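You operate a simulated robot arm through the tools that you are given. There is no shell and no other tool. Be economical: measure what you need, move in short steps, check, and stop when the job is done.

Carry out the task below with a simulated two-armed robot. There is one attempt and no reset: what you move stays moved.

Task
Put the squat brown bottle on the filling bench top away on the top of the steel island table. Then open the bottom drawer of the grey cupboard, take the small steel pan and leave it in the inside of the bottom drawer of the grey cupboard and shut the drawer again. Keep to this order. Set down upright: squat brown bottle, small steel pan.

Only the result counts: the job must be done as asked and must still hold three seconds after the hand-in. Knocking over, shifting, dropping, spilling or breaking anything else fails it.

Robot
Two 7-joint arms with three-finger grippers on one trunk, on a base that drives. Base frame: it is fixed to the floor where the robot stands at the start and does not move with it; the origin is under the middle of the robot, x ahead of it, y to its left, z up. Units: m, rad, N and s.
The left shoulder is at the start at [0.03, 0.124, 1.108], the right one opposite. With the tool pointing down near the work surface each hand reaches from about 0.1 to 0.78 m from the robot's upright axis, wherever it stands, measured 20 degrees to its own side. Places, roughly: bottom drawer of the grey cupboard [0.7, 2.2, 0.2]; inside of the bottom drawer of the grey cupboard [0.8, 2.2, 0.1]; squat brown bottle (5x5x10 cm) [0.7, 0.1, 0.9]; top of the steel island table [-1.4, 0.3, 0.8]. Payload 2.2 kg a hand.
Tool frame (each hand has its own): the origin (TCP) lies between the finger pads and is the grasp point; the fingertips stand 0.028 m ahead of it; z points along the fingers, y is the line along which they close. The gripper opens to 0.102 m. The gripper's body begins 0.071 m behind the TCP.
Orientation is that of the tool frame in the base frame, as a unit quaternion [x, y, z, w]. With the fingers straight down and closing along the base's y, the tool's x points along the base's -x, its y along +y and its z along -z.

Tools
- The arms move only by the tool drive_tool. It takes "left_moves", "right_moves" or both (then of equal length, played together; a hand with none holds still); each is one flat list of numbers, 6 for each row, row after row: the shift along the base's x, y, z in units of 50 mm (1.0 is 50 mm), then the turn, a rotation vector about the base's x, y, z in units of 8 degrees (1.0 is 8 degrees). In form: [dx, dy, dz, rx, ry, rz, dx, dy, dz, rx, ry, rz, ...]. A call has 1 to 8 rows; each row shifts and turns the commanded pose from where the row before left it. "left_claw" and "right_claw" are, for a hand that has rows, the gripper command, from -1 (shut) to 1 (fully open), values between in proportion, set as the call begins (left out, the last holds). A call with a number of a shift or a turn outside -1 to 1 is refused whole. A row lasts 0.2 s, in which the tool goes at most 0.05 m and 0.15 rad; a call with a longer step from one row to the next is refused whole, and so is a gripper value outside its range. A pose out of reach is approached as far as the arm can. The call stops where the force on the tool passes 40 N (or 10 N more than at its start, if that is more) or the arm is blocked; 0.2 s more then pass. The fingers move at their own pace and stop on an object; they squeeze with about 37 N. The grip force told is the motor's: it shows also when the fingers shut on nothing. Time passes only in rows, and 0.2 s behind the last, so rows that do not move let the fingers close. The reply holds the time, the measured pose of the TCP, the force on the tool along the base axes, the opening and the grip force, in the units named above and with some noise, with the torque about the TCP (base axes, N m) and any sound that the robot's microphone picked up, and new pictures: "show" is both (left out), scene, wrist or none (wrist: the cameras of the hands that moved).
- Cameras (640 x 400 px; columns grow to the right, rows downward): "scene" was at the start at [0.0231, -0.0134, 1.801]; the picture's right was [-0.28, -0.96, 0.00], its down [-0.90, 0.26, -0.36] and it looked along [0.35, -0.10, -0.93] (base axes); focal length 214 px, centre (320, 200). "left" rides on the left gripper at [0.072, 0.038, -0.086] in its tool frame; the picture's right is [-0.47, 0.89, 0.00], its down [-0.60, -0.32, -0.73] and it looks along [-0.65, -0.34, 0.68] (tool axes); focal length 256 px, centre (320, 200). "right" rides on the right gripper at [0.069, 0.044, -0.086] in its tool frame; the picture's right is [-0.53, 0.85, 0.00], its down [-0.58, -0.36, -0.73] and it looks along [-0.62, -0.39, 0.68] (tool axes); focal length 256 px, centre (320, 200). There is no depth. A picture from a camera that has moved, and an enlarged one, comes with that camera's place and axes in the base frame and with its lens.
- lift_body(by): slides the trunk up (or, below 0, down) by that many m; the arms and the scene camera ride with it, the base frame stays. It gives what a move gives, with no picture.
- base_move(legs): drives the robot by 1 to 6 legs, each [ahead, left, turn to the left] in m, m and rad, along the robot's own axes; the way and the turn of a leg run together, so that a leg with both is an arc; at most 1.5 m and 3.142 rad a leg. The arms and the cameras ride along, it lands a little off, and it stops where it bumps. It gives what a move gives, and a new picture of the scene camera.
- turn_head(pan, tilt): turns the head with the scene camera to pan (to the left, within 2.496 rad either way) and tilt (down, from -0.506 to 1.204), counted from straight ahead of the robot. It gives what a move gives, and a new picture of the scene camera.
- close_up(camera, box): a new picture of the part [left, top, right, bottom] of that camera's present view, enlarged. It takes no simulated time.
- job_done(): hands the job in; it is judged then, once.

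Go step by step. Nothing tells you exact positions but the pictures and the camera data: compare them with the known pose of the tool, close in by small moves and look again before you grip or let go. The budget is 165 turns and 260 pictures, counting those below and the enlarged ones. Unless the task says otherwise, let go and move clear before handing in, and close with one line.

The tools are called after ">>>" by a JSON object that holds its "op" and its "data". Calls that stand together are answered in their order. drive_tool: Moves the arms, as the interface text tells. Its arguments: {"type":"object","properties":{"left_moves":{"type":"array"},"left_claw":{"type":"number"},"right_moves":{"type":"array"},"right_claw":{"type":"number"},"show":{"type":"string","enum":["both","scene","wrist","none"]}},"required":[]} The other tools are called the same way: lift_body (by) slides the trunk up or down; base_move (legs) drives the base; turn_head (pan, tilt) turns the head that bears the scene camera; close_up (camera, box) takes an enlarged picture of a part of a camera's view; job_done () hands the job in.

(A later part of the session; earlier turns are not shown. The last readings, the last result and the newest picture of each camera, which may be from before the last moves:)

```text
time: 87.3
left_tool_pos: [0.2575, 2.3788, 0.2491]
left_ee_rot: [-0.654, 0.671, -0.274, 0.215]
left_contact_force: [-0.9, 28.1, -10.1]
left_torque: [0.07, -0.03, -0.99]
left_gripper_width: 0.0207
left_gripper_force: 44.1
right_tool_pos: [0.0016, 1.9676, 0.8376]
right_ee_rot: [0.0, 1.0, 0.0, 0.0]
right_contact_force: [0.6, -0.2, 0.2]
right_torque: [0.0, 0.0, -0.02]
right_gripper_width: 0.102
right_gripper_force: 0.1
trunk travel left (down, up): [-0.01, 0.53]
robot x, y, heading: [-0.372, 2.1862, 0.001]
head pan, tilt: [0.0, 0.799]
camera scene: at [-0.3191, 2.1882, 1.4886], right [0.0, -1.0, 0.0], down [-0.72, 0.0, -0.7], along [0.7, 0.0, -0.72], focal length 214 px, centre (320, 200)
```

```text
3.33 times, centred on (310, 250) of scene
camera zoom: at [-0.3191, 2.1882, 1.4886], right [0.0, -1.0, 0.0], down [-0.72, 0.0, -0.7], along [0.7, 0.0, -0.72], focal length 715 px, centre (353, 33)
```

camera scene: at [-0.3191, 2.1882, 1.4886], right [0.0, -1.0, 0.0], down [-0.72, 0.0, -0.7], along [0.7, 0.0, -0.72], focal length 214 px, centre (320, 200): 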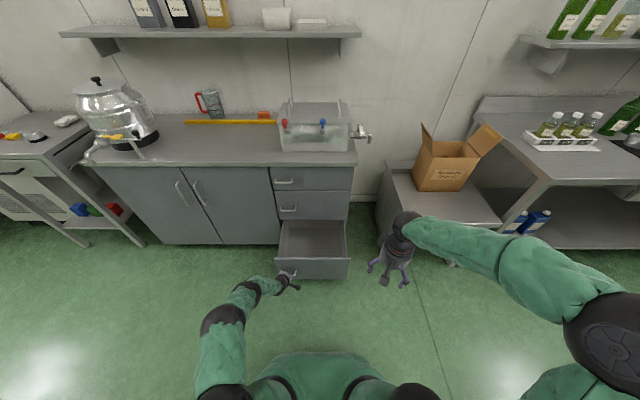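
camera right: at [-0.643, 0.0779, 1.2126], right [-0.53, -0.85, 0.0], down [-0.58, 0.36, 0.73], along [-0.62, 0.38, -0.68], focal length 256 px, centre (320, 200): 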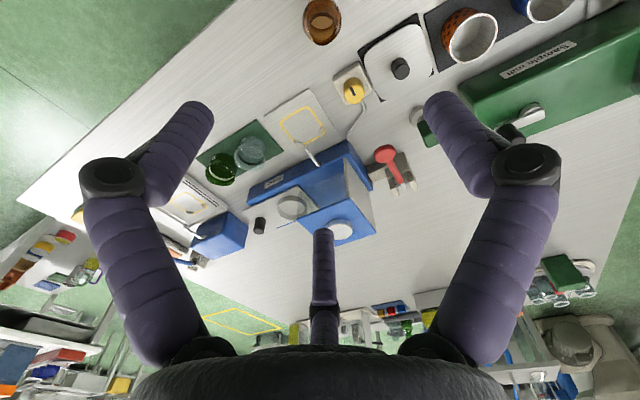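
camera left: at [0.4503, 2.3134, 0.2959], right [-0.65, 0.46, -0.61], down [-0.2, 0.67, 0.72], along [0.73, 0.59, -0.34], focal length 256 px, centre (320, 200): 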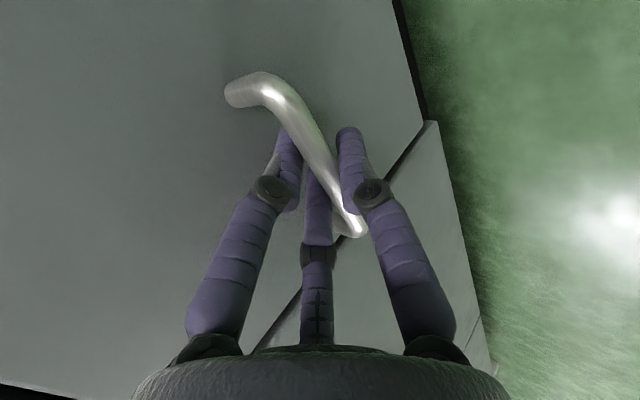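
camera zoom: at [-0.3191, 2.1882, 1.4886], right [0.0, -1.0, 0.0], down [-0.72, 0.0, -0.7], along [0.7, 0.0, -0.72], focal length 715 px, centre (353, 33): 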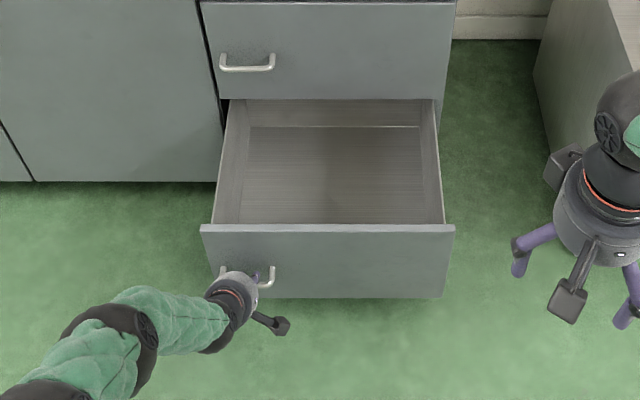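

The drawer is open about 28 cm and empty. I'll release the handle and back the hand out along the tool axis.

>>> {"op": "drive_tool", "data": {"left_moves": [0, 0, 0, 0, 0, 0, 0, 0, 0, 0, 0, 0], "left_claw": -0.05, "show": "wrist"}}

```text
time: 87.9
left_tool_pos: [0.257, 2.3794, 0.2504]
left_ee_rot: [-0.655, 0.671, -0.274, 0.215]
left_contact_force: [0.1, -1.2, -0.2]
left_torque: [-0.03, -0.03, -0.01]
left_gripper_width: 0.0484
left_gripper_force: 0.0
right_tool_pos: [0.0009, 1.9671, 0.8371]
right_ee_rot: [0.0, 1.0, 0.0, -0.001]
right_contact_force: [-0.4, 0.5, 0.0]
right_torque: [0.03, -0.02, 0.0]
right_gripper_width: 0.1017
right_gripper_force: 0.1
trunk travel left (down, up): [-0.01, 0.53]
robot x, y, heading: [-0.371, 2.1884, 0.003]
head pan, tilt: [0.0, 0.799]
camera left: at [0.1703, 2.3136, 0.2964], right [-0.65, 0.46, -0.61], down [-0.2, 0.67, 0.72], along [0.73, 0.59, -0.34], focal length 256 px, centre (320, 200)
```

left: 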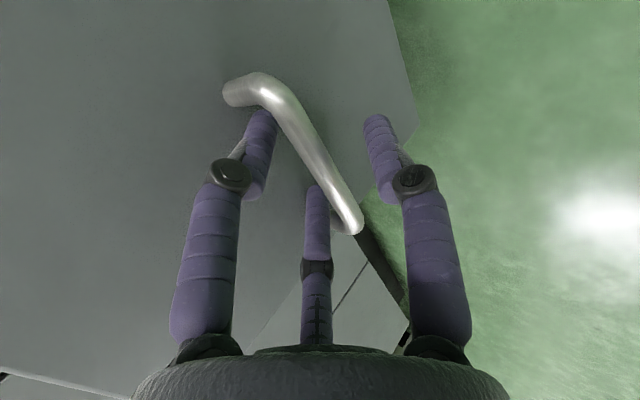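

>>> {"op": "drive_tool", "data": {"left_moves": [-0.6, 0, 0.75, 0, 0, 0, -0.6, 0, 0.75, 0, 0, 0, -0.3, 0.2, 0.8, 0, 1, 0, -0.3, 0.2, 0.8, 0, 1, 0, -0.3, 0.2, 0.8, 0, 1, 0, -0.3, 0.2, 0.8, 0, 1, 0, -0.3, 0.2, 0.8, 0, 1, 0, 0, 0.4, 0.8, 0, 0, -1], "show": "none"}}

>>> {"op": "lift_body", "data": {"by": 0.34}}

>>> {"op": "drive_tool", "data": {"left_moves": [0, 0.3, 0.6, 0, 0, -1, 0, 0.3, 0.6, 0, 0, -1, 0, 0.3, 0.6, 0, 0, -1, 0, 0.3, 0.6, 0, 0, -1, 0, 0.3, 0, 0, 0, -1, 0, 0.3, 0, 0, 0, -1, 0, 0.3, 0, 0, 0, -1, 0, 0.3, 0, 0, 0, -1], "show": "scene"}}

```text
time: 89.7
left_tool_pos: [0.122, 2.4528, 0.5643]
left_ee_rot: [-0.647, 0.762, -0.029, -0.026]
left_contact_force: [-1.2, -2.5, -0.6]
left_torque: [0.2, -0.04, 0.05]
left_gripper_width: 0.0486
left_gripper_force: 0.1
right_tool_pos: [0.0014, 1.9653, 0.8376]
right_ee_rot: [0.0, 1.0, 0.001, 0.0]
right_contact_force: [-0.5, 0.0, -0.5]
right_torque: [0.01, -0.02, 0.05]
right_gripper_width: 0.1022
right_gripper_force: 0.2
trunk travel left (down, up): [-0.01, 0.53]
robot x, y, heading: [-0.3709, 2.1883, 0.006]
head pan, tilt: [0.0, 0.799]
```

```text
time: 93.0
left_tool_pos: [0.1206, 2.4518, 0.904]
left_ee_rot: [-0.658, 0.752, -0.032, -0.029]
left_contact_force: [-1.2, 0.3, 0.3]
left_torque: [-0.02, -0.04, 0.02]
left_gripper_width: 0.0485
left_gripper_force: 0.1
right_tool_pos: [0.0014, 1.9666, 1.1773]
right_ee_rot: [0.001, 1.0, 0.001, -0.001]
right_contact_force: [0.8, 0.3, -0.3]
right_torque: [-0.01, 0.0, -0.02]
right_gripper_width: 0.102
right_gripper_force: 0.1
trunk travel left (down, up): [-0.35, 0.19]
robot x, y, heading: [-0.3663, 2.1869, 0.003]
head pan, tilt: [0.0, 0.799]
```

```text
time: 94.8
left_tool_pos: [0.1208, 2.5704, 1.0227]
left_ee_rot: [-0.158, 0.987, -0.011, -0.043]
left_contact_force: [-0.4, 0.8, 0.4]
left_torque: [-0.02, 0.02, -0.01]
left_gripper_width: 0.0486
left_gripper_force: 0.0
right_tool_pos: [0.0013, 1.9666, 1.1784]
right_ee_rot: [0.0, 1.0, 0.0, 0.0]
right_contact_force: [0.1, -0.2, -0.5]
right_torque: [0.03, 0.0, 0.0]
right_gripper_width: 0.1019
right_gripper_force: 0.2
trunk travel left (down, up): [-0.35, 0.19]
robot x, y, heading: [-0.3664, 2.1898, -0.003]
head pan, tilt: [0.0, 0.799]
camera scene: at [-0.32, 2.1878, 1.8287], right [0.0, -1.0, 0.0], down [-0.72, 0.0, -0.7], along [0.7, 0.0, -0.72], focal length 214 px, centre (320, 200)
```

scene: 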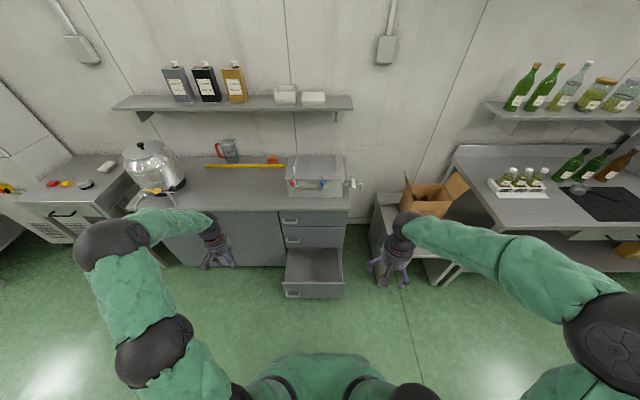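

Now I'll finish stowing the left hand and drive back to the bench for the pan.

>>> {"op": "drive_tool", "data": {"left_moves": [-0.3, 0.3, 0.8, 0, 0, -0.77, -0.3, 0.3, 0.8, 0, 0, -0.77, -0.3, 0.3, 0.8, 0, 0, -0.77], "left_claw": 1, "show": "none"}}

>>> {"op": "base_move", "data": {"legs": [[0, -0.45, 0], [0.36, -0.5, 0], [0, -0.45, 0]]}}

```text
time: 95.6
left_tool_pos: [0.0635, 2.5282, 1.107]
left_ee_rot: [-0.011, 0.999, 0.017, -0.04]
left_contact_force: [-0.1, -0.1, 0.3]
left_torque: [0.04, 0.0, 0.0]
left_gripper_width: 0.1019
left_gripper_force: 0.1
left hand out of reach, approached as far as the arm can: row 1, 2, 3
right_tool_pos: [-0.0001, 1.9654, 1.1789]
right_ee_rot: [0.0, 1.0, 0.002, 0.001]
right_contact_force: [0.0, -0.1, 0.7]
right_torque: [0.05, -0.01, 0.0]
right_gripper_width: 0.1018
right_gripper_force: 0.2
trunk travel left (down, up): [-0.35, 0.19]
robot x, y, heading: [-0.3708, 2.184, 0.002]
head pan, tilt: [0.0, 0.799]
```

```text
time: 103.7
left_tool_pos: [0.4165, 1.1318, 1.1069]
left_ee_rot: [-0.01, 0.999, 0.017, -0.041]
left_contact_force: [0.5, -0.8, 0.3]
left_torque: [-0.02, 0.01, 0.02]
left_gripper_width: 0.1021
left_gripper_force: 0.1
right_tool_pos: [0.3507, 0.5679, 1.1779]
right_ee_rot: [0.0, 1.0, 0.002, 0.0]
right_contact_force: [0.2, 0.3, 0.7]
right_torque: [0.04, 0.01, -0.01]
right_gripper_width: 0.1019
right_gripper_force: 0.0
trunk travel left (down, up): [-0.35, 0.19]
robot x, y, heading: [-0.0181, 0.7876, -0.005]
head pan, tilt: [0.0, 0.799]
camera scene: at [0.0303, 0.7895, 1.8287], right [0.0, -1.0, 0.0], down [-0.72, 0.0, -0.7], along [0.7, 0.0, -0.72], focal length 214 px, centre (320, 200)
```

scene: 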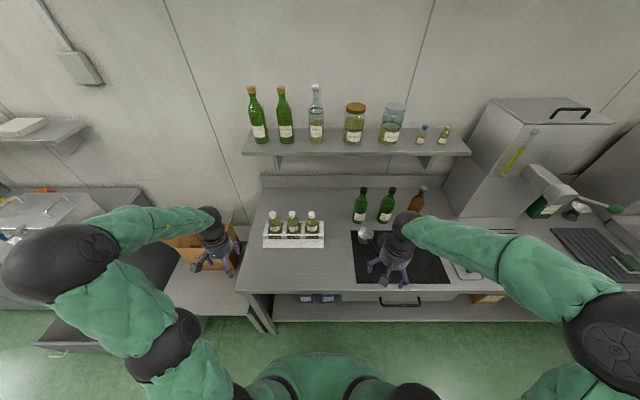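

The pan is near [0.68, 0.56] on the mat. I'll look with the right wrist camera.

>>> {"op": "drive_tool", "data": {"right_moves": [0.9, -0.05, 0, 0, 0, 0, 0.9, -0.05, 0, 0, 0, 0, 0.9, -0.05, 0, 0, 0, 0], "show": "wrist"}}

>>> {"op": "close_up", "data": {"camera": "right", "box": [240, 20, 520, 220]}}

```text
time: 104.5
left_tool_pos: [0.4186, 1.132, 1.1063]
left_ee_rot: [-0.011, 0.999, 0.018, -0.042]
left_contact_force: [0.5, 0.0, -0.9]
left_torque: [-0.02, 0.02, 0.02]
left_gripper_width: 0.1019
left_gripper_force: 0.2
right_tool_pos: [0.4891, 0.5621, 1.1755]
right_ee_rot: [0.0, 1.0, 0.0, -0.002]
right_contact_force: [0.6, 0.1, -0.6]
right_torque: [-0.03, 0.05, -0.01]
right_gripper_width: 0.102
right_gripper_force: 0.1
trunk travel left (down, up): [-0.35, 0.19]
robot x, y, heading: [-0.019, 0.7868, 0.005]
head pan, tilt: [0.0, 0.799]
camera right: at [0.4205, 0.6064, 1.262], right [0.53, 0.85, 0.0], down [0.58, -0.37, 0.73], along [0.62, -0.39, -0.68], focal length 256 px, centre (320, 200)
```

right: 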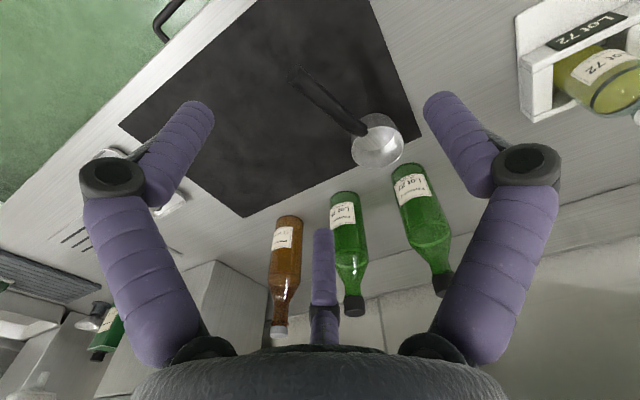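

```text
2.00 times, centred on (380, 120) of right
camera zoom: at [0.4205, 0.6064, 1.262], right [0.53, 0.85, 0.0], down [0.58, -0.37, 0.73], along [0.62, -0.39, -0.68], focal length 512 px, centre (200, 360)
```

zoom: 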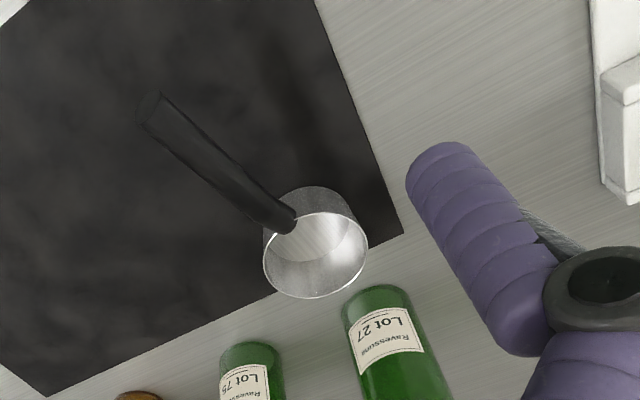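

The pan centre is about [0.672, 0.562], roughly 8 cm across with its rim near z 0.925. I'll grip the bowl across y from above, moving over it first.

>>> {"op": "drive_tool", "data": {"right_moves": [0.9, 0, 0, 0, 0, 0, 0.9, 0, 0, 0, 0, 0, 0.9, 0, -0.3, 0, 0, 0, 0.95, 0, -0.3, 0, 0, 0, 0, 0, -0.8, 0, 0, 0, 0, 0, -0.8, 0, 0, 0], "right_claw": 1}}

```text
time: 105.8
left_tool_pos: [0.4182, 1.1315, 1.1057]
left_ee_rot: [-0.01, 0.999, 0.017, -0.042]
left_contact_force: [0.3, 0.7, 0.8]
left_torque: [-0.01, 0.04, -0.01]
left_gripper_width: 0.1019
left_gripper_force: 0.0
right_tool_pos: [0.67, 0.5632, 1.0657]
right_ee_rot: [0.0, 1.0, 0.001, 0.0]
right_contact_force: [0.5, -0.1, 0.1]
right_torque: [0.01, 0.03, 0.01]
right_gripper_width: 0.102
right_gripper_force: 0.0
trunk travel left (down, up): [-0.35, 0.19]
robot x, y, heading: [-0.0183, 0.7842, -0.002]
head pan, tilt: [0.0, 0.799]
camera scene: at [0.0327, 0.7904, 1.8286], right [0.0, -1.0, 0.0], down [-0.72, 0.0, -0.7], along [0.7, 0.0, -0.72], focal length 214 px, centre (320, 200)
camera right: at [0.6016, 0.6074, 1.1518], right [0.54, 0.84, 0.0], down [0.58, -0.37, 0.73], along [0.62, -0.39, -0.68], focal length 256 px, centre (320, 200)
```

scene: 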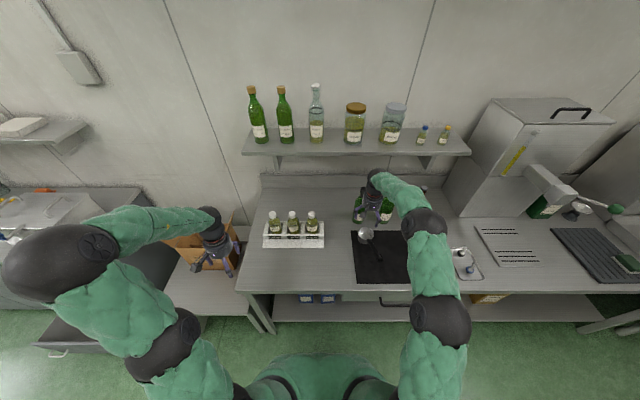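
right: 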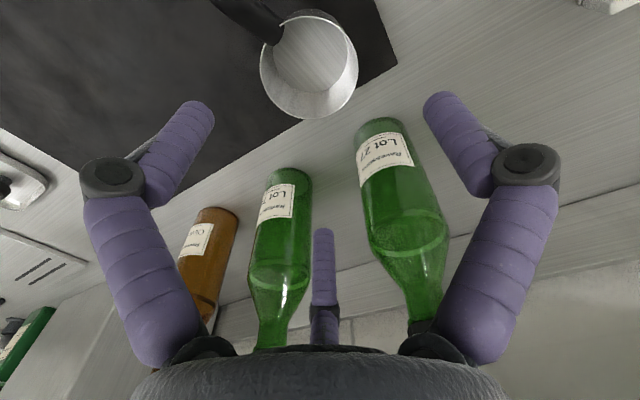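

The wrist view shows the fingers would land on the handle in this orientation, so I'll yaw the hand +45° so that the handle sits between the fingers.

>>> {"op": "drive_tool", "data": {"right_moves": [0, 0, 0, 0, 0, 0.94, 0, 0, 0, 0, 0, 0.94, 0, 0, 0, 0, 0, 0.94, 0, 0, 0, 0, 0, 0.94, 0, 0, 0, 0, 0, 0.94, 0, 0, 0, 0, 0, 0.94], "show": "wrist"}}

```text
time: 107.2
left_tool_pos: [0.4165, 1.1329, 1.1054]
left_ee_rot: [-0.011, 0.999, 0.018, -0.041]
left_contact_force: [0.4, 0.8, -0.1]
left_torque: [0.01, -0.03, 0.01]
left_gripper_width: 0.1021
left_gripper_force: 0.0
right_tool_pos: [0.6677, 0.5617, 1.0661]
right_ee_rot: [-0.384, 0.923, 0.001, -0.001]
right_contact_force: [-0.1, -0.1, 0.0]
right_torque: [-0.05, 0.0, 0.01]
right_gripper_width: 0.1023
right_gripper_force: 0.0
trunk travel left (down, up): [-0.35, 0.19]
robot x, y, heading: [-0.0209, 0.7883, -0.001]
head pan, tilt: [0.0, 0.799]
camera right: at [0.589, 0.544, 1.1534], right [-0.22, 0.97, 0.0], down [0.67, 0.15, 0.73], along [0.71, 0.16, -0.68], focal length 256 px, centre (320, 200)
```

right: 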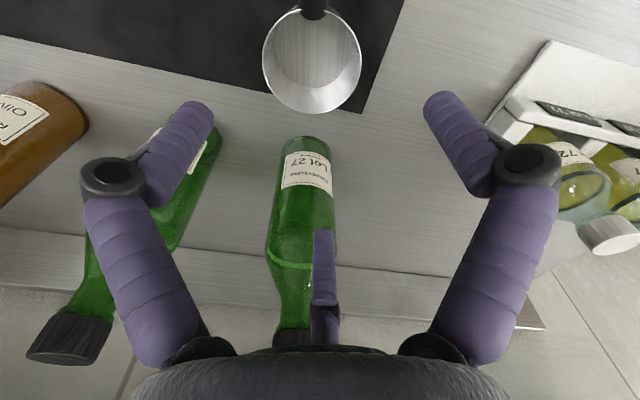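

The handle now lies in the gap toward the camera. The bowl centre is about [0.664, 0.555], so I'll nudge over it, lower part way, and check clearance.

>>> {"op": "drive_tool", "data": {"right_moves": [-0.07, -0.12, -0.6, 0, 0, 0, 0, 0, -0.8, 0, 0, 0], "show": "wrist"}}

```text
time: 107.8
left_tool_pos: [0.4175, 1.1325, 1.1061]
left_ee_rot: [-0.01, 0.999, 0.016, -0.041]
left_contact_force: [1.7, 0.0, 0.5]
left_torque: [-0.03, 0.03, 0.01]
left_gripper_width: 0.1023
left_gripper_force: 0.0
right_tool_pos: [0.6663, 0.5554, 0.9977]
right_ee_rot: [-0.384, 0.923, 0.0, -0.001]
right_contact_force: [-0.4, 0.3, -0.2]
right_torque: [-0.03, 0.05, 0.0]
right_gripper_width: 0.1019
right_gripper_force: 0.0
trunk travel left (down, up): [-0.35, 0.19]
robot x, y, heading: [-0.0225, 0.7891, -0.006]
head pan, tilt: [0.0, 0.799]
camera right: at [0.5866, 0.5376, 1.0829], right [-0.22, 0.98, 0.0], down [0.67, 0.15, 0.73], along [0.71, 0.16, -0.68], focal length 256 px, centre (320, 200)
```

right: 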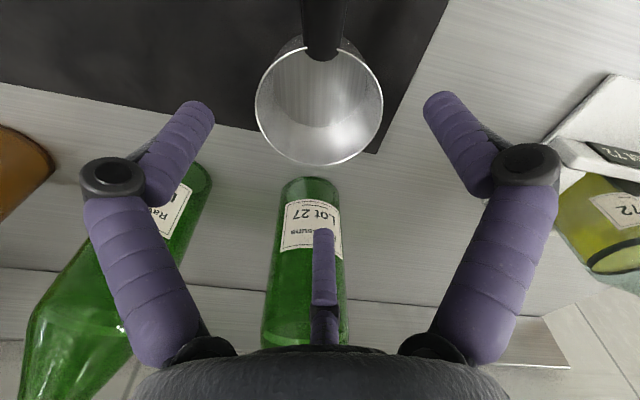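

>>> {"op": "drive_tool", "data": {"right_moves": [-0.13, -0.03, -0.4, 0, 0, 0, 0, 0, -0.5, 0, 0, 0], "show": "wrist"}}

```text
time: 108.5
left_tool_pos: [0.4158, 1.1312, 1.1063]
left_ee_rot: [-0.011, 0.999, 0.017, -0.042]
left_contact_force: [0.2, -0.6, 0.3]
left_torque: [0.0, -0.02, -0.01]
left_gripper_width: 0.1019
left_gripper_force: 0.1
right_tool_pos: [0.6585, 0.555, 0.9528]
right_ee_rot: [-0.383, 0.924, 0.001, -0.001]
right_contact_force: [0.9, 0.1, -0.4]
right_torque: [0.03, 0.01, 0.02]
right_gripper_width: 0.1018
right_gripper_force: 0.0
trunk travel left (down, up): [-0.35, 0.19]
robot x, y, heading: [-0.0207, 0.7899, -0.0]
head pan, tilt: [0.0, 0.799]
camera right: at [0.5798, 0.5369, 1.0385], right [-0.22, 0.98, 0.0], down [0.67, 0.15, 0.73], along [0.71, 0.16, -0.68], focal length 256 px, centre (320, 200)
```

right: 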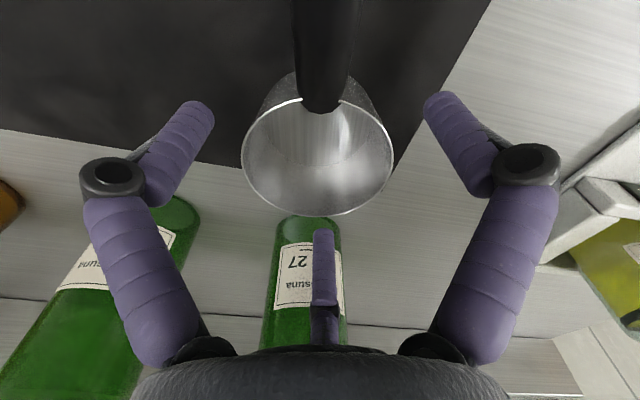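

The hand is aligned within 2 mm. I'll lower to z≈0.917 and close on the bowl.

>>> {"op": "drive_tool", "data": {"right_moves": [0, -0.03, -0.4, 0, 0, 0, 0, 0, -0.32, 0, 0, 0], "show": "wrist"}}

```text
time: 109.0
left_tool_pos: [0.4175, 1.1315, 1.106]
left_ee_rot: [-0.01, 0.999, 0.017, -0.041]
left_contact_force: [0.1, -1.0, 0.7]
left_torque: [-0.03, 0.01, 0.0]
left_gripper_width: 0.1021
left_gripper_force: 0.1
right_tool_pos: [0.6588, 0.5529, 0.9159]
right_ee_rot: [-0.384, 0.923, -0.001, 0.0]
right_contact_force: [-0.1, -0.1, -0.4]
right_torque: [-0.02, 0.04, 0.0]
right_gripper_width: 0.102
right_gripper_force: 0.2
trunk travel left (down, up): [-0.35, 0.19]
robot x, y, heading: [-0.018, 0.7893, -0.007]
head pan, tilt: [0.0, 0.799]
camera right: at [0.58, 0.5353, 1.002], right [-0.22, 0.98, 0.0], down [0.67, 0.15, 0.73], along [0.71, 0.16, -0.68], focal length 256 px, centre (320, 200)
```

right: 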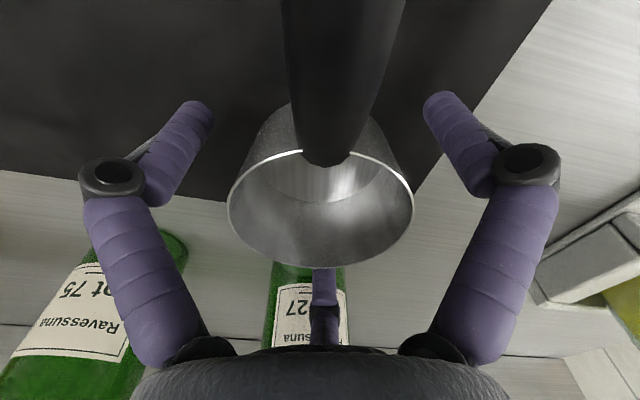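

>>> {"op": "drive_tool", "data": {"right_moves": [0, 0, 0, 0, 0, 0, 0, 0, 0, 0, 0, 0, 0, 0, 0, 0, 0, 0], "right_claw": -1, "show": "wrist"}}

```text
time: 109.8
left_tool_pos: [0.4164, 1.1313, 1.1065]
left_ee_rot: [-0.011, 0.999, 0.017, -0.041]
left_contact_force: [0.1, -0.1, -0.2]
left_torque: [0.01, -0.02, -0.03]
left_gripper_width: 0.102
left_gripper_force: 0.1
right_tool_pos: [0.6604, 0.5528, 0.917]
right_ee_rot: [-0.383, 0.924, -0.001, 0.001]
right_contact_force: [5.5, 0.4, 9.4]
right_torque: [0.03, 0.12, -0.04]
right_gripper_width: 0.0743
right_gripper_force: 37.2
trunk travel left (down, up): [-0.35, 0.19]
robot x, y, heading: [-0.0216, 0.7897, -0.003]
head pan, tilt: [0.0, 0.799]
camera right: at [0.5807, 0.5353, 1.0032], right [-0.22, 0.98, 0.0], down [0.66, 0.15, 0.73], along [0.71, 0.16, -0.68], focal length 256 px, centre (320, 200)
```

right: 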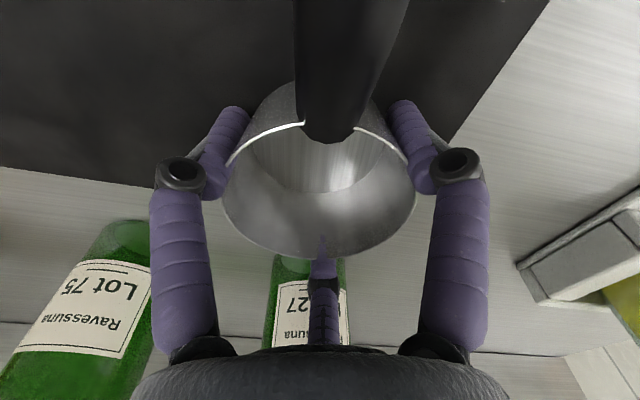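

The bowl is gripped at 0.074 m. I'll lift it gently.

>>> {"op": "drive_tool", "data": {"right_moves": [0, 0, 0.3, 0, 0, 0, 0, 0, 0.5, 0, 0, 0, 0, 0, 0.7, 0, 0, 0, 0, 0, 0.9, 0, 0, 0, 0, 0, 0.9, 0, 0, 0, 0, 0, 0.9, 0, 0, 0]}}

```text
time: 111.2
left_tool_pos: [0.4158, 1.1322, 1.1064]
left_ee_rot: [-0.011, 0.999, 0.017, -0.041]
left_contact_force: [-0.1, 0.1, 1.2]
left_torque: [-0.03, -0.02, -0.02]
left_gripper_width: 0.1022
left_gripper_force: 0.1
right_tool_pos: [0.6588, 0.5513, 1.125]
right_ee_rot: [-0.384, 0.923, 0.001, -0.002]
right_contact_force: [-0.9, 0.7, -3.0]
right_torque: [-0.01, -0.05, -0.02]
right_gripper_width: 0.0736
right_gripper_force: 37.1
trunk travel left (down, up): [-0.35, 0.19]
robot x, y, heading: [-0.0176, 0.7913, -0.002]
head pan, tilt: [0.0, 0.799]
camera scene: at [0.0293, 0.7904, 1.8287], right [0.0, -1.0, 0.0], down [-0.72, 0.0, -0.7], along [0.7, 0.0, -0.72], focal length 214 px, centre (320, 200)
camera right: at [0.5788, 0.5327, 1.2118], right [-0.22, 0.98, 0.0], down [0.67, 0.15, 0.73], along [0.71, 0.16, -0.68], focal length 256 px, centre (320, 200)
```

scene: 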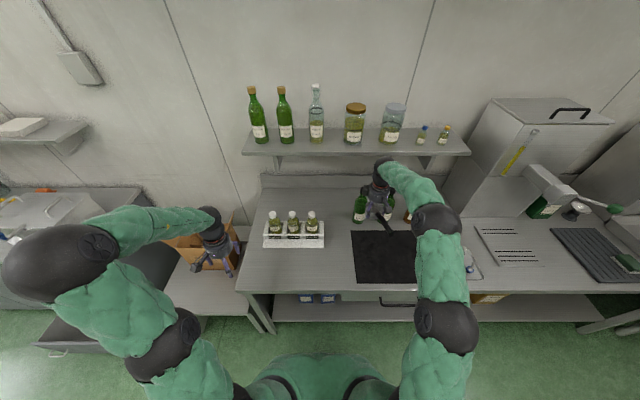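
right: 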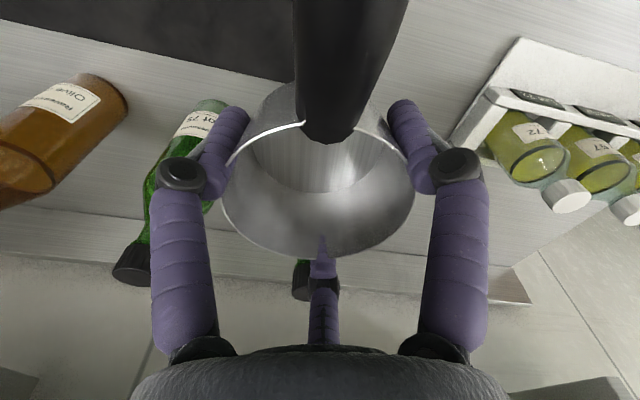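

The pan is held level. I'll retract it toward the robot and rotate so its handle will point to +y (sideways in the drawer).

>>> {"op": "drive_tool", "data": {"right_moves": [-0.5, 0, 0.3, 0, 0, 0, -0.7, 0, 0.2, 0, 0, -1, -0.8, 0, 0.1, 0, 0, -1, -0.8, 0, 0.1, 0, 0, -1, -0.8, 0, 0.1, 0, 0, -1, -0.7, 0, 0, 0, 0, -1, -0.3, 0, 0, 0, 0, -1, 0, 0, 0, 0, 0, -1], "show": "none"}}

>>> {"op": "drive_tool", "data": {"right_moves": [0, 0, 0, 0, 0, -1, 0, 0, 0, 0, 0, -1, 0, 0, 0, 0, 0, -1, 0, 0, 0, 0, 0, -1, 0, 0, 0, 0, 0, -1, 0, 0, 0, 0, 0, -1]}}

```text
time: 113.0
left_tool_pos: [0.4172, 1.1313, 1.1059]
left_ee_rot: [-0.011, 0.999, 0.018, -0.042]
left_contact_force: [0.5, 0.1, 0.4]
left_torque: [-0.05, 0.03, -0.01]
left_gripper_width: 0.1021
left_gripper_force: 0.0
right_tool_pos: [0.4287, 0.5527, 1.1664]
right_ee_rot: [0.096, 0.995, 0.002, 0.0]
right_contact_force: [-0.2, 0.1, -3.1]
right_torque: [-0.04, -0.01, 0.0]
right_gripper_width: 0.0738
right_gripper_force: 37.2
trunk travel left (down, up): [-0.35, 0.19]
robot x, y, heading: [-0.017, 0.7871, -0.0]
head pan, tilt: [0.0, 0.799]
```

```text
time: 114.5
left_tool_pos: [0.4161, 1.1325, 1.1062]
left_ee_rot: [-0.01, 0.999, 0.017, -0.042]
left_contact_force: [0.8, 0.4, -0.2]
left_torque: [0.02, 0.0, 0.01]
left_gripper_width: 0.102
left_gripper_force: 0.1
right_tool_pos: [0.4288, 0.5525, 1.1658]
right_ee_rot: [0.493, 0.87, 0.0, 0.0]
right_contact_force: [-0.6, -1.1, -2.2]
right_torque: [-0.04, -0.03, -0.01]
right_gripper_width: 0.0738
right_gripper_force: 36.7
trunk travel left (down, up): [-0.35, 0.19]
robot x, y, heading: [-0.0154, 0.7924, -0.002]
head pan, tilt: [0.0, 0.799]
camera scene: at [0.0304, 0.7902, 1.8287], right [0.0, -1.0, 0.0], down [-0.72, 0.0, -0.7], along [0.7, 0.0, -0.72], focal length 214 px, centre (320, 200)
camera right: at [0.4311, 0.6346, 1.2526], right [1.0, -0.02, 0.0], down [-0.02, -0.68, 0.73], along [-0.02, -0.73, -0.68], focal length 256 px, centre (320, 200)
```

scene: 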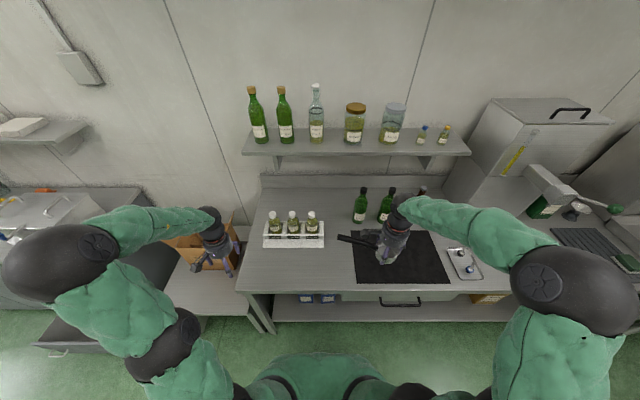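
right: 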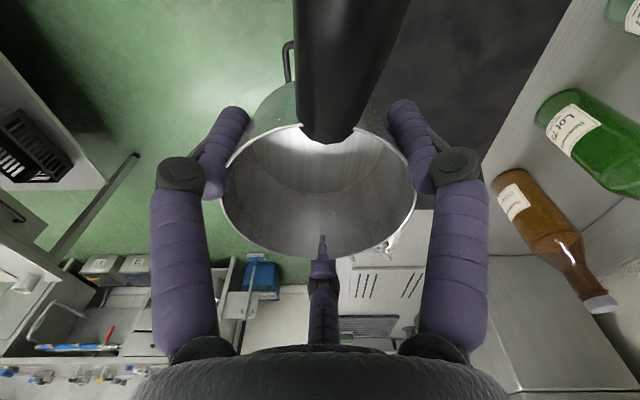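

The pan is steady with its handle to +y. I'll drive back to the open drawer on the reversed path.

>>> {"op": "base_move", "data": {"legs": [[0, 0.45, 0], [-0.36, 0.5, 0], [0, 0.65, 0]]}}

>>> {"op": "turn_head", "data": {"pan": -0.1, "tilt": 0.85}}

```text
time: 123.4
left_tool_pos: [0.0452, 2.7291, 1.1067]
left_ee_rot: [-0.019, 0.999, 0.016, -0.041]
left_contact_force: [-0.5, 0.3, 0.2]
left_torque: [-0.02, 0.01, -0.01]
left_gripper_width: 0.1018
left_gripper_force: 0.1
right_tool_pos: [0.0686, 2.1514, 1.1672]
right_ee_rot: [0.484, 0.875, -0.001, 0.001]
right_contact_force: [-0.8, -0.4, -2.0]
right_torque: [0.01, -0.01, 0.06]
right_gripper_width: 0.0734
right_gripper_force: 36.9
trunk travel left (down, up): [-0.35, 0.19]
robot x, y, heading: [-0.3813, 2.3793, 0.015]
head pan, tilt: [0.0, 0.799]
camera scene: at [-0.335, 2.3817, 1.8287], right [0.02, -1.0, 0.0], down [-0.72, -0.01, -0.7], along [0.7, 0.01, -0.72], focal length 214 px, centre (320, 200)
```

scene: 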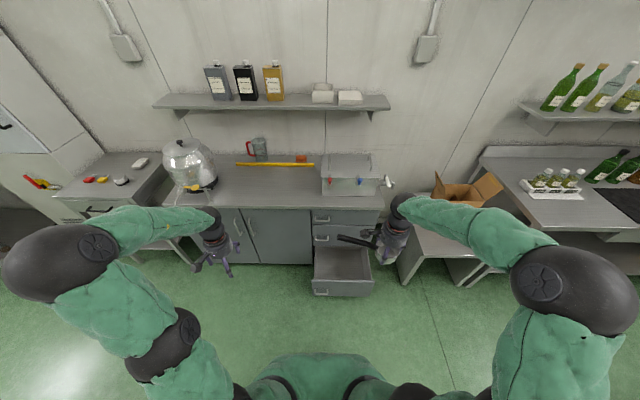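

```text
time: 124.1
left_tool_pos: [0.0466, 2.7281, 1.1069]
left_ee_rot: [-0.019, 0.999, 0.017, -0.041]
left_contact_force: [-0.4, -0.7, -1.0]
left_torque: [-0.03, 0.03, -0.02]
left_gripper_width: 0.1022
left_gripper_force: 0.0
right_tool_pos: [0.0668, 2.1505, 1.1661]
right_ee_rot: [0.485, 0.875, 0.001, 0.001]
right_contact_force: [-0.1, 0.5, -0.3]
right_torque: [-0.02, -0.02, -0.04]
right_gripper_width: 0.0737
right_gripper_force: 37.0
trunk travel left (down, up): [-0.35, 0.19]
robot x, y, heading: [-0.3898, 2.3772, 0.011]
head pan, tilt: [-0.099, 0.85]
camera scene: at [-0.3377, 2.3733, 1.8247], right [-0.08, -1.0, 0.0], down [-0.75, 0.06, -0.66], along [0.66, -0.06, -0.75], focal length 214 px, centre (320, 200)
```

scene: 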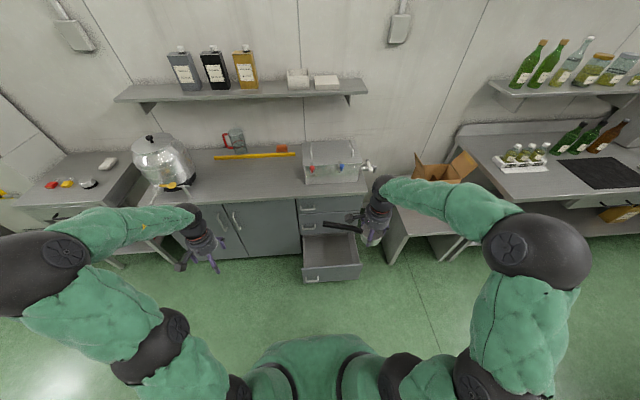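

>>> {"op": "close_up", "data": {"camera": "scene", "box": [270, 190, 398, 290]}}

```text
4.00 times, centred on (334, 240) of scene
camera zoom: at [-0.3377, 2.3733, 1.8247], right [-0.08, -1.0, 0.0], down [-0.75, 0.06, -0.66], along [0.66, -0.06, -0.75], focal length 858 px, centre (264, 40)
```

zoom: 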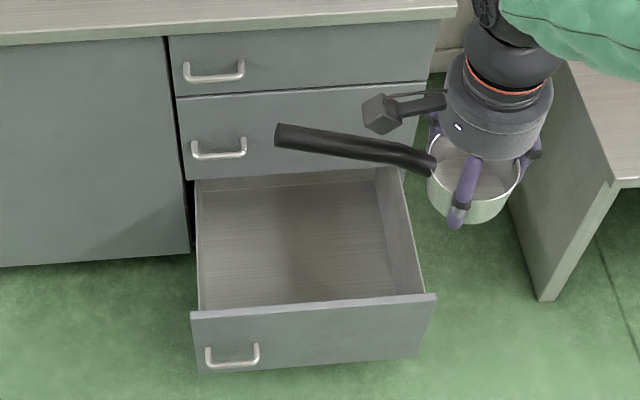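

The drawer front spans y 2.0–2.44 with its top near z 0.365. I'll place the pan's centre at about [0.43, 2.15]. First I'll drive closer and lower the trunk.

>>> {"op": "base_move", "data": {"legs": [[0.22, 0, -0.011]]}}

>>> {"op": "drive_tool", "data": {"right_moves": [0.8, 0, 0, 0, 0, 0, 0.8, 0, 0, 0, 0, 0, 0.8, 0, 0, 0, 0, 0], "show": "scene"}}

```text
time: 125.8
left_tool_pos: [0.2729, 2.7239, 1.1051]
left_ee_rot: [-0.012, 0.999, 0.017, -0.042]
left_contact_force: [-0.7, 0.7, 0.7]
left_torque: [0.01, 0.02, -0.01]
left_gripper_width: 0.1021
left_gripper_force: 0.0
right_tool_pos: [0.2863, 2.1452, 1.1652]
right_ee_rot: [0.491, 0.871, 0.001, -0.001]
right_contact_force: [0.9, -0.1, -2.6]
right_torque: [-0.03, 0.02, -0.01]
right_gripper_width: 0.0739
right_gripper_force: 36.9
trunk travel left (down, up): [-0.35, 0.19]
robot x, y, heading: [-0.1646, 2.3787, 0.001]
head pan, tilt: [-0.099, 0.85]
camera scene: at [-0.1159, 2.3742, 1.8246], right [-0.1, -1.0, 0.0], down [-0.75, 0.07, -0.66], along [0.66, -0.07, -0.75], focal length 214 px, centre (320, 200)
```

scene: 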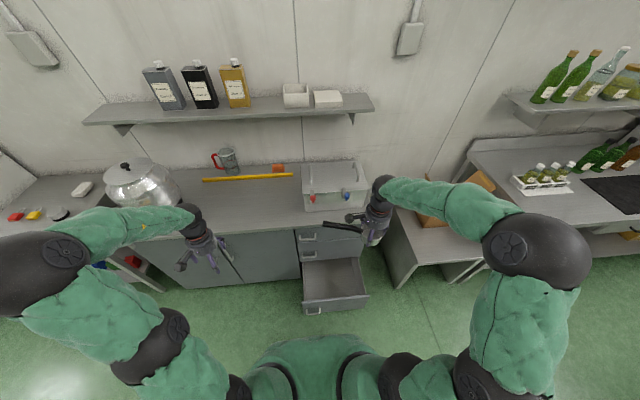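

```text
time: 126.6
left_tool_pos: [0.2723, 2.7251, 1.1058]
left_ee_rot: [-0.012, 0.999, 0.017, -0.042]
left_contact_force: [0.8, 0.0, 0.8]
left_torque: [-0.01, 0.01, 0.01]
left_gripper_width: 0.1022
left_gripper_force: 0.0
right_tool_pos: [0.4102, 2.145, 1.1662]
right_ee_rot: [0.491, 0.871, 0.0, -0.001]
right_contact_force: [2.1, -1.0, -2.5]
right_torque: [-0.06, 0.03, 0.02]
right_gripper_width: 0.0736
right_gripper_force: 37.0
trunk travel left (down, up): [-0.35, 0.19]
robot x, y, heading: [-0.1643, 2.3811, -0.003]
head pan, tilt: [-0.099, 0.85]
camera scene: at [-0.115, 2.3743, 1.8246], right [-0.1, -1.0, 0.0], down [-0.75, 0.07, -0.66], along [0.66, -0.07, -0.75], focal length 214 px, centre (320, 200)
```

scene: 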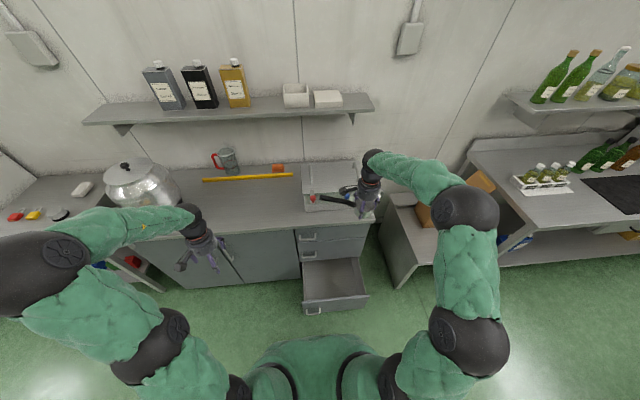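

>>> {"op": "lift_body", "data": {"by": -0.34}}

>>> {"op": "drive_tool", "data": {"right_moves": [0.4, 0.15, -0.8, 0, 0, 0, 0, 0, -1, 0, 0, 0, 0, 0, -1, 0, 0, 0, 0, 0, -1, 0, 0, 0, 0, 0, -1, 0, 0, 0, 0, 0, -1, 0, 0, 0]}}

```text
time: 129.9
left_tool_pos: [0.2711, 2.7241, 0.7666]
left_ee_rot: [-0.012, 0.999, 0.017, -0.041]
left_contact_force: [0.0, -0.9, 0.2]
left_torque: [0.02, 0.0, 0.01]
left_gripper_width: 0.1023
left_gripper_force: 0.1
right_tool_pos: [0.4061, 2.1454, 0.8262]
right_ee_rot: [0.491, 0.871, 0.002, 0.0]
right_contact_force: [0.0, -0.7, -2.2]
right_torque: [-0.01, -0.01, 0.01]
right_gripper_width: 0.0734
right_gripper_force: 36.8
trunk travel left (down, up): [-0.01, 0.53]
robot x, y, heading: [-0.1671, 2.3819, 0.001]
head pan, tilt: [-0.099, 0.85]
```

```text
time: 131.3
left_tool_pos: [0.2709, 2.7247, 0.7655]
left_ee_rot: [-0.012, 0.999, 0.017, -0.042]
left_contact_force: [-1.3, 0.6, -0.1]
left_torque: [0.04, -0.04, 0.03]
left_gripper_width: 0.1021
left_gripper_force: 0.0
right_tool_pos: [0.4256, 2.1521, 0.5348]
right_ee_rot: [0.491, 0.871, 0.001, 0.0]
right_contact_force: [1.6, -0.9, -1.8]
right_torque: [-0.02, 0.05, 0.01]
right_gripper_width: 0.0739
right_gripper_force: 37.3
trunk travel left (down, up): [-0.01, 0.53]
robot x, y, heading: [-0.1649, 2.3789, -0.002]
head pan, tilt: [-0.099, 0.85]
camera scene: at [-0.1166, 2.3742, 1.4846], right [-0.1, -1.0, 0.0], down [-0.75, 0.07, -0.66], along [0.66, -0.07, -0.75], focal length 214 px, centre (320, 200)
camera right: at [0.4272, 2.2342, 0.6214], right [1.0, -0.02, 0.0], down [-0.01, -0.68, 0.73], along [-0.01, -0.73, -0.68], focal length 256 px, centre (320, 200)
```

scene: 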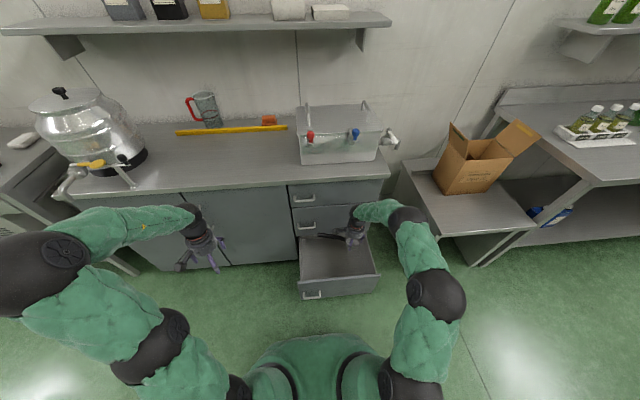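
right: 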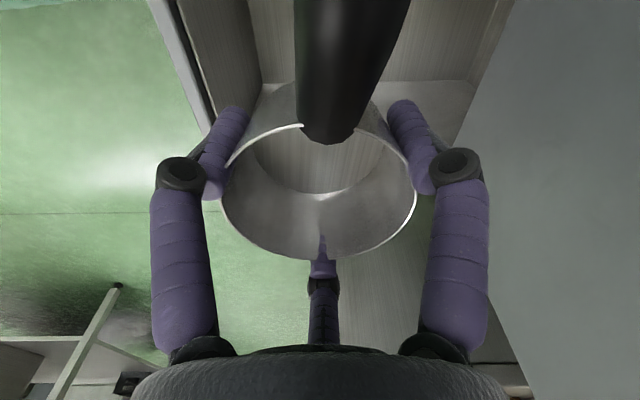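

>>> {"op": "close_up", "data": {"camera": "scene", "box": [270, 190, 398, 310]}}

>>> {"op": "close_up", "data": {"camera": "right", "box": [120, 0, 560, 350]}}

```text
3.33 times, centred on (334, 250) of scene
camera zoom: at [-0.1166, 2.3742, 1.4846], right [-0.1, -1.0, 0.0], down [-0.75, 0.07, -0.66], along [0.66, -0.07, -0.75], focal length 715 px, centre (273, 33)
```

zoom: 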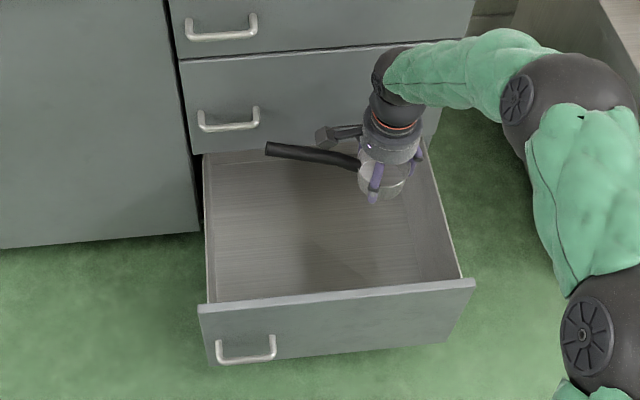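

```text
1.14 times, centred on (340, 175) of right
camera zoom: at [0.4272, 2.2342, 0.6214], right [1.0, -0.02, 0.0], down [-0.01, -0.68, 0.73], along [-0.01, -0.73, -0.68], focal length 293 px, centre (297, 229)
```

zoom: 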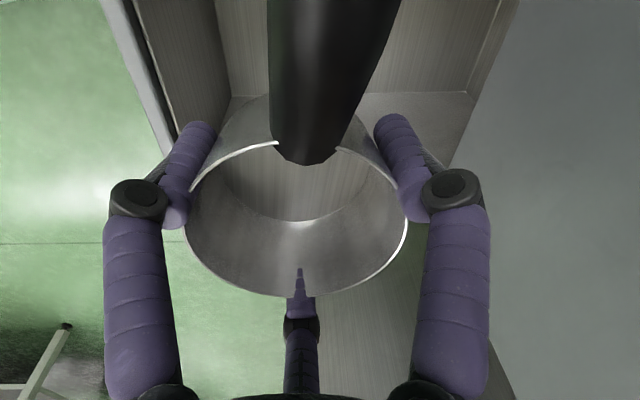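

The alignment is good: the bowl is about 5 cm from the right wall and the drawer front is well clear. I'll descend to z≈0.26 and look.

>>> {"op": "drive_tool", "data": {"right_moves": [0, 0, -0.9, 0, 0, 0, 0, 0, -0.9, 0, 0, 0, 0, 0, -0.9, 0, 0, 0, 0, 0, -0.9, 0, 0, 0, 0, 0, -0.9, 0, 0, 0, 0, 0, -0.8, 0, 0, 0]}}

```text
time: 132.7
left_tool_pos: [0.2717, 2.7252, 0.7654]
left_ee_rot: [-0.011, 0.999, 0.017, -0.041]
left_contact_force: [0.0, -0.7, -0.2]
left_torque: [0.02, 0.01, 0.01]
left_gripper_width: 0.102
left_gripper_force: 0.0
right_tool_pos: [0.4271, 2.1533, 0.2698]
right_ee_rot: [0.491, 0.871, 0.001, 0.001]
right_contact_force: [0.7, 0.1, -0.1]
right_torque: [0.01, 0.05, 0.01]
right_gripper_width: 0.0739
right_gripper_force: 37.0
trunk travel left (down, up): [-0.01, 0.53]
robot x, y, heading: [-0.1615, 2.3791, -0.002]
head pan, tilt: [-0.099, 0.85]
camera scene: at [-0.1169, 2.3743, 1.4846], right [-0.1, -1.0, 0.0], down [-0.75, 0.07, -0.66], along [0.66, -0.07, -0.75], focal length 214 px, centre (320, 200)
camera right: at [0.4284, 2.2348, 0.3559], right [1.0, -0.02, 0.0], down [-0.01, -0.68, 0.73], along [-0.01, -0.73, -0.68], focal length 256 px, centre (320, 200)
```

scene: 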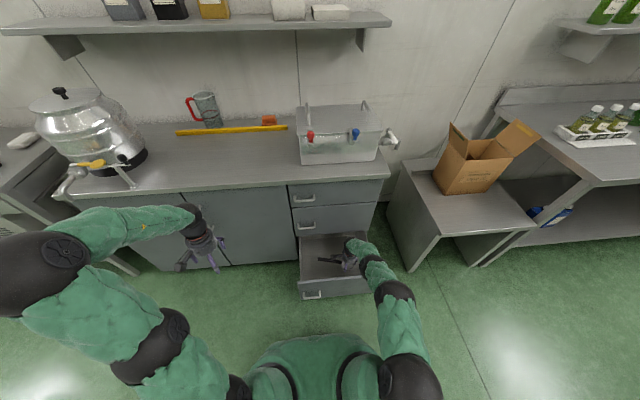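
right: 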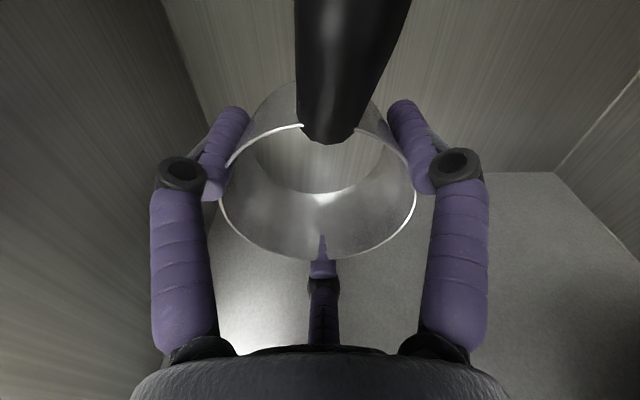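

>>> {"op": "close_up", "data": {"camera": "scene", "box": [280, 220, 440, 340]}}

```text
3.33 times, centred on (360, 280) of scene
camera zoom: at [-0.1169, 2.3743, 1.4846], right [-0.1, -1.0, 0.0], down [-0.75, 0.07, -0.66], along [0.66, -0.07, -0.75], focal length 715 px, centre (187, -67)
```

zoom: 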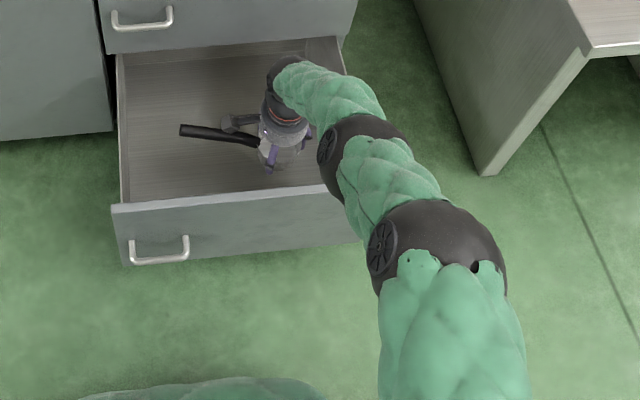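

The forearm passes over the drawer's front corner with an uncertain margin. I'll raise the trunk 10 cm so the forearm comes in steeper, then continue down.

>>> {"op": "lift_body", "data": {"by": 0.1}}

>>> {"op": "drive_tool", "data": {"right_moves": [0, 0, -0.8, 0, 0, 0, 0, 0, -0.8, 0, 0, 0, 0, 0, -0.7, 0, 0, 0]}}

>>> {"op": "close_up", "data": {"camera": "scene", "box": [280, 200, 440, 320]}}

```text
time: 134.0
left_tool_pos: [0.2723, 2.7232, 0.8653]
left_ee_rot: [-0.012, 0.999, 0.017, -0.041]
left_contact_force: [0.5, -0.5, 0.2]
left_torque: [0.0, 0.01, 0.01]
left_gripper_width: 0.1019
left_gripper_force: 0.0
right_tool_pos: [0.426, 2.1542, 0.3697]
right_ee_rot: [0.491, 0.871, 0.001, 0.0]
right_contact_force: [0.0, 0.6, -2.0]
right_torque: [-0.06, -0.01, 0.01]
right_gripper_width: 0.0739
right_gripper_force: 37.1
trunk travel left (down, up): [-0.11, 0.43]
robot x, y, heading: [-0.1672, 2.3802, 0.002]
head pan, tilt: [-0.099, 0.85]
```

```text
time: 134.8
left_tool_pos: [0.2712, 2.7234, 0.8668]
left_ee_rot: [-0.011, 0.999, 0.017, -0.04]
left_contact_force: [-0.1, 0.1, -0.1]
left_torque: [0.02, 0.02, 0.01]
left_gripper_width: 0.1021
left_gripper_force: 0.1
right_tool_pos: [0.405, 2.1588, 0.3172]
right_ee_rot: [0.491, 0.871, 0.001, 0.0]
right_contact_force: [0.3, -0.1, -2.1]
right_torque: [-0.01, 0.03, -0.01]
right_gripper_width: 0.0738
right_gripper_force: 36.9
right hand out of reach, approached as far as the arm can: row 1, 2, 3
trunk travel left (down, up): [-0.11, 0.43]
robot x, y, heading: [-0.1661, 2.38, -0.003]
head pan, tilt: [-0.099, 0.85]
camera scene: at [-0.1171, 2.3744, 1.5847], right [-0.1, -1.0, 0.0], down [-0.75, 0.07, -0.66], along [0.66, -0.07, -0.75], focal length 214 px, centre (320, 200)
camera right: at [0.4065, 2.2412, 0.4035], right [1.0, -0.02, 0.0], down [-0.01, -0.68, 0.73], along [-0.01, -0.73, -0.68], focal length 256 px, centre (320, 200)
```

scene: 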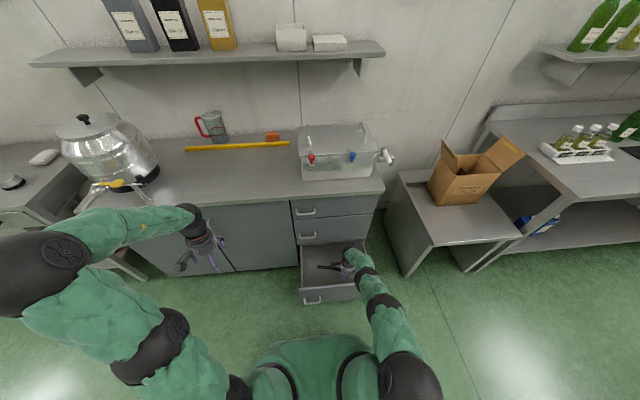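
right: 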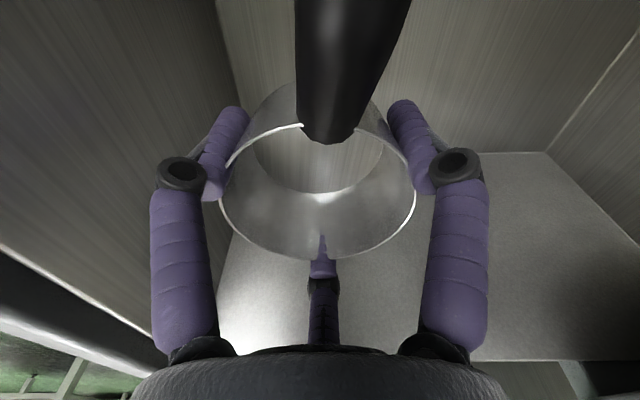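

```text
3.33 times, centred on (360, 260) of scene
camera zoom: at [-0.1171, 2.3744, 1.5847], right [-0.1, -1.0, 0.0], down [-0.75, 0.07, -0.66], along [0.66, -0.07, -0.75], focal length 715 px, centre (187, 0)
```

zoom: 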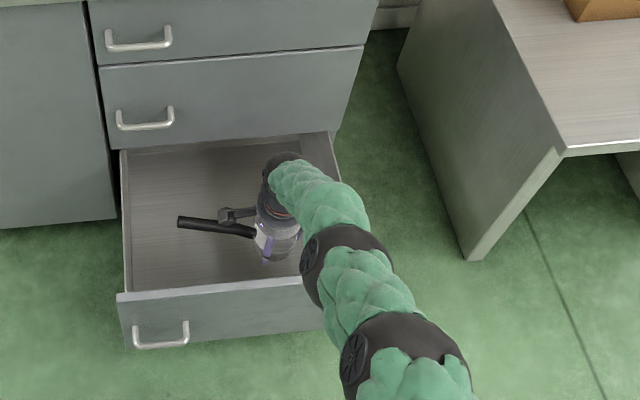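

The arm is near its reach limit there. I'll use the left wrist camera to check the right forearm's height over the drawer's front board.

>>> {"op": "drive_tool", "data": {"left_moves": [0, 0, 0, 0, 0, 0], "show": "wrist"}}

```text
time: 135.2
left_tool_pos: [0.2711, 2.7243, 0.8648]
left_ee_rot: [-0.012, 0.999, 0.017, -0.042]
left_contact_force: [-0.9, -0.2, 0.4]
left_torque: [0.01, 0.01, -0.02]
left_gripper_width: 0.102
left_gripper_force: 0.1
right_tool_pos: [0.4051, 2.1612, 0.3179]
right_ee_rot: [0.491, 0.871, 0.002, 0.0]
right_contact_force: [0.7, -0.1, -1.5]
right_torque: [-0.02, 0.0, -0.02]
right_gripper_width: 0.0739
right_gripper_force: 36.8
trunk travel left (down, up): [-0.11, 0.43]
robot x, y, heading: [-0.1626, 2.3806, -0.005]
head pan, tilt: [-0.099, 0.85]
camera left: at [0.2066, 2.7565, 0.9598], right [0.44, 0.9, -0.01], down [0.67, -0.33, 0.67], along [0.6, -0.3, -0.74], focal length 256 px, centre (320, 200)
```

left: 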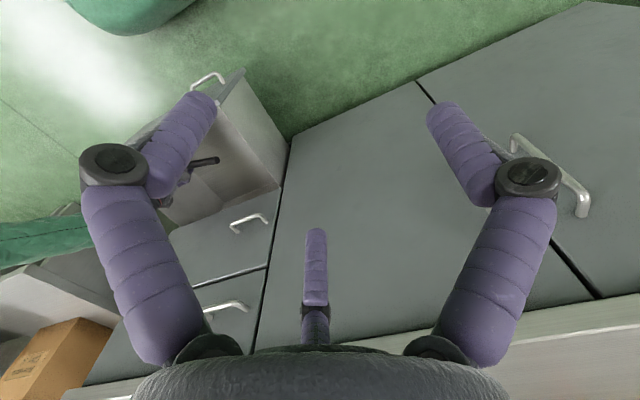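

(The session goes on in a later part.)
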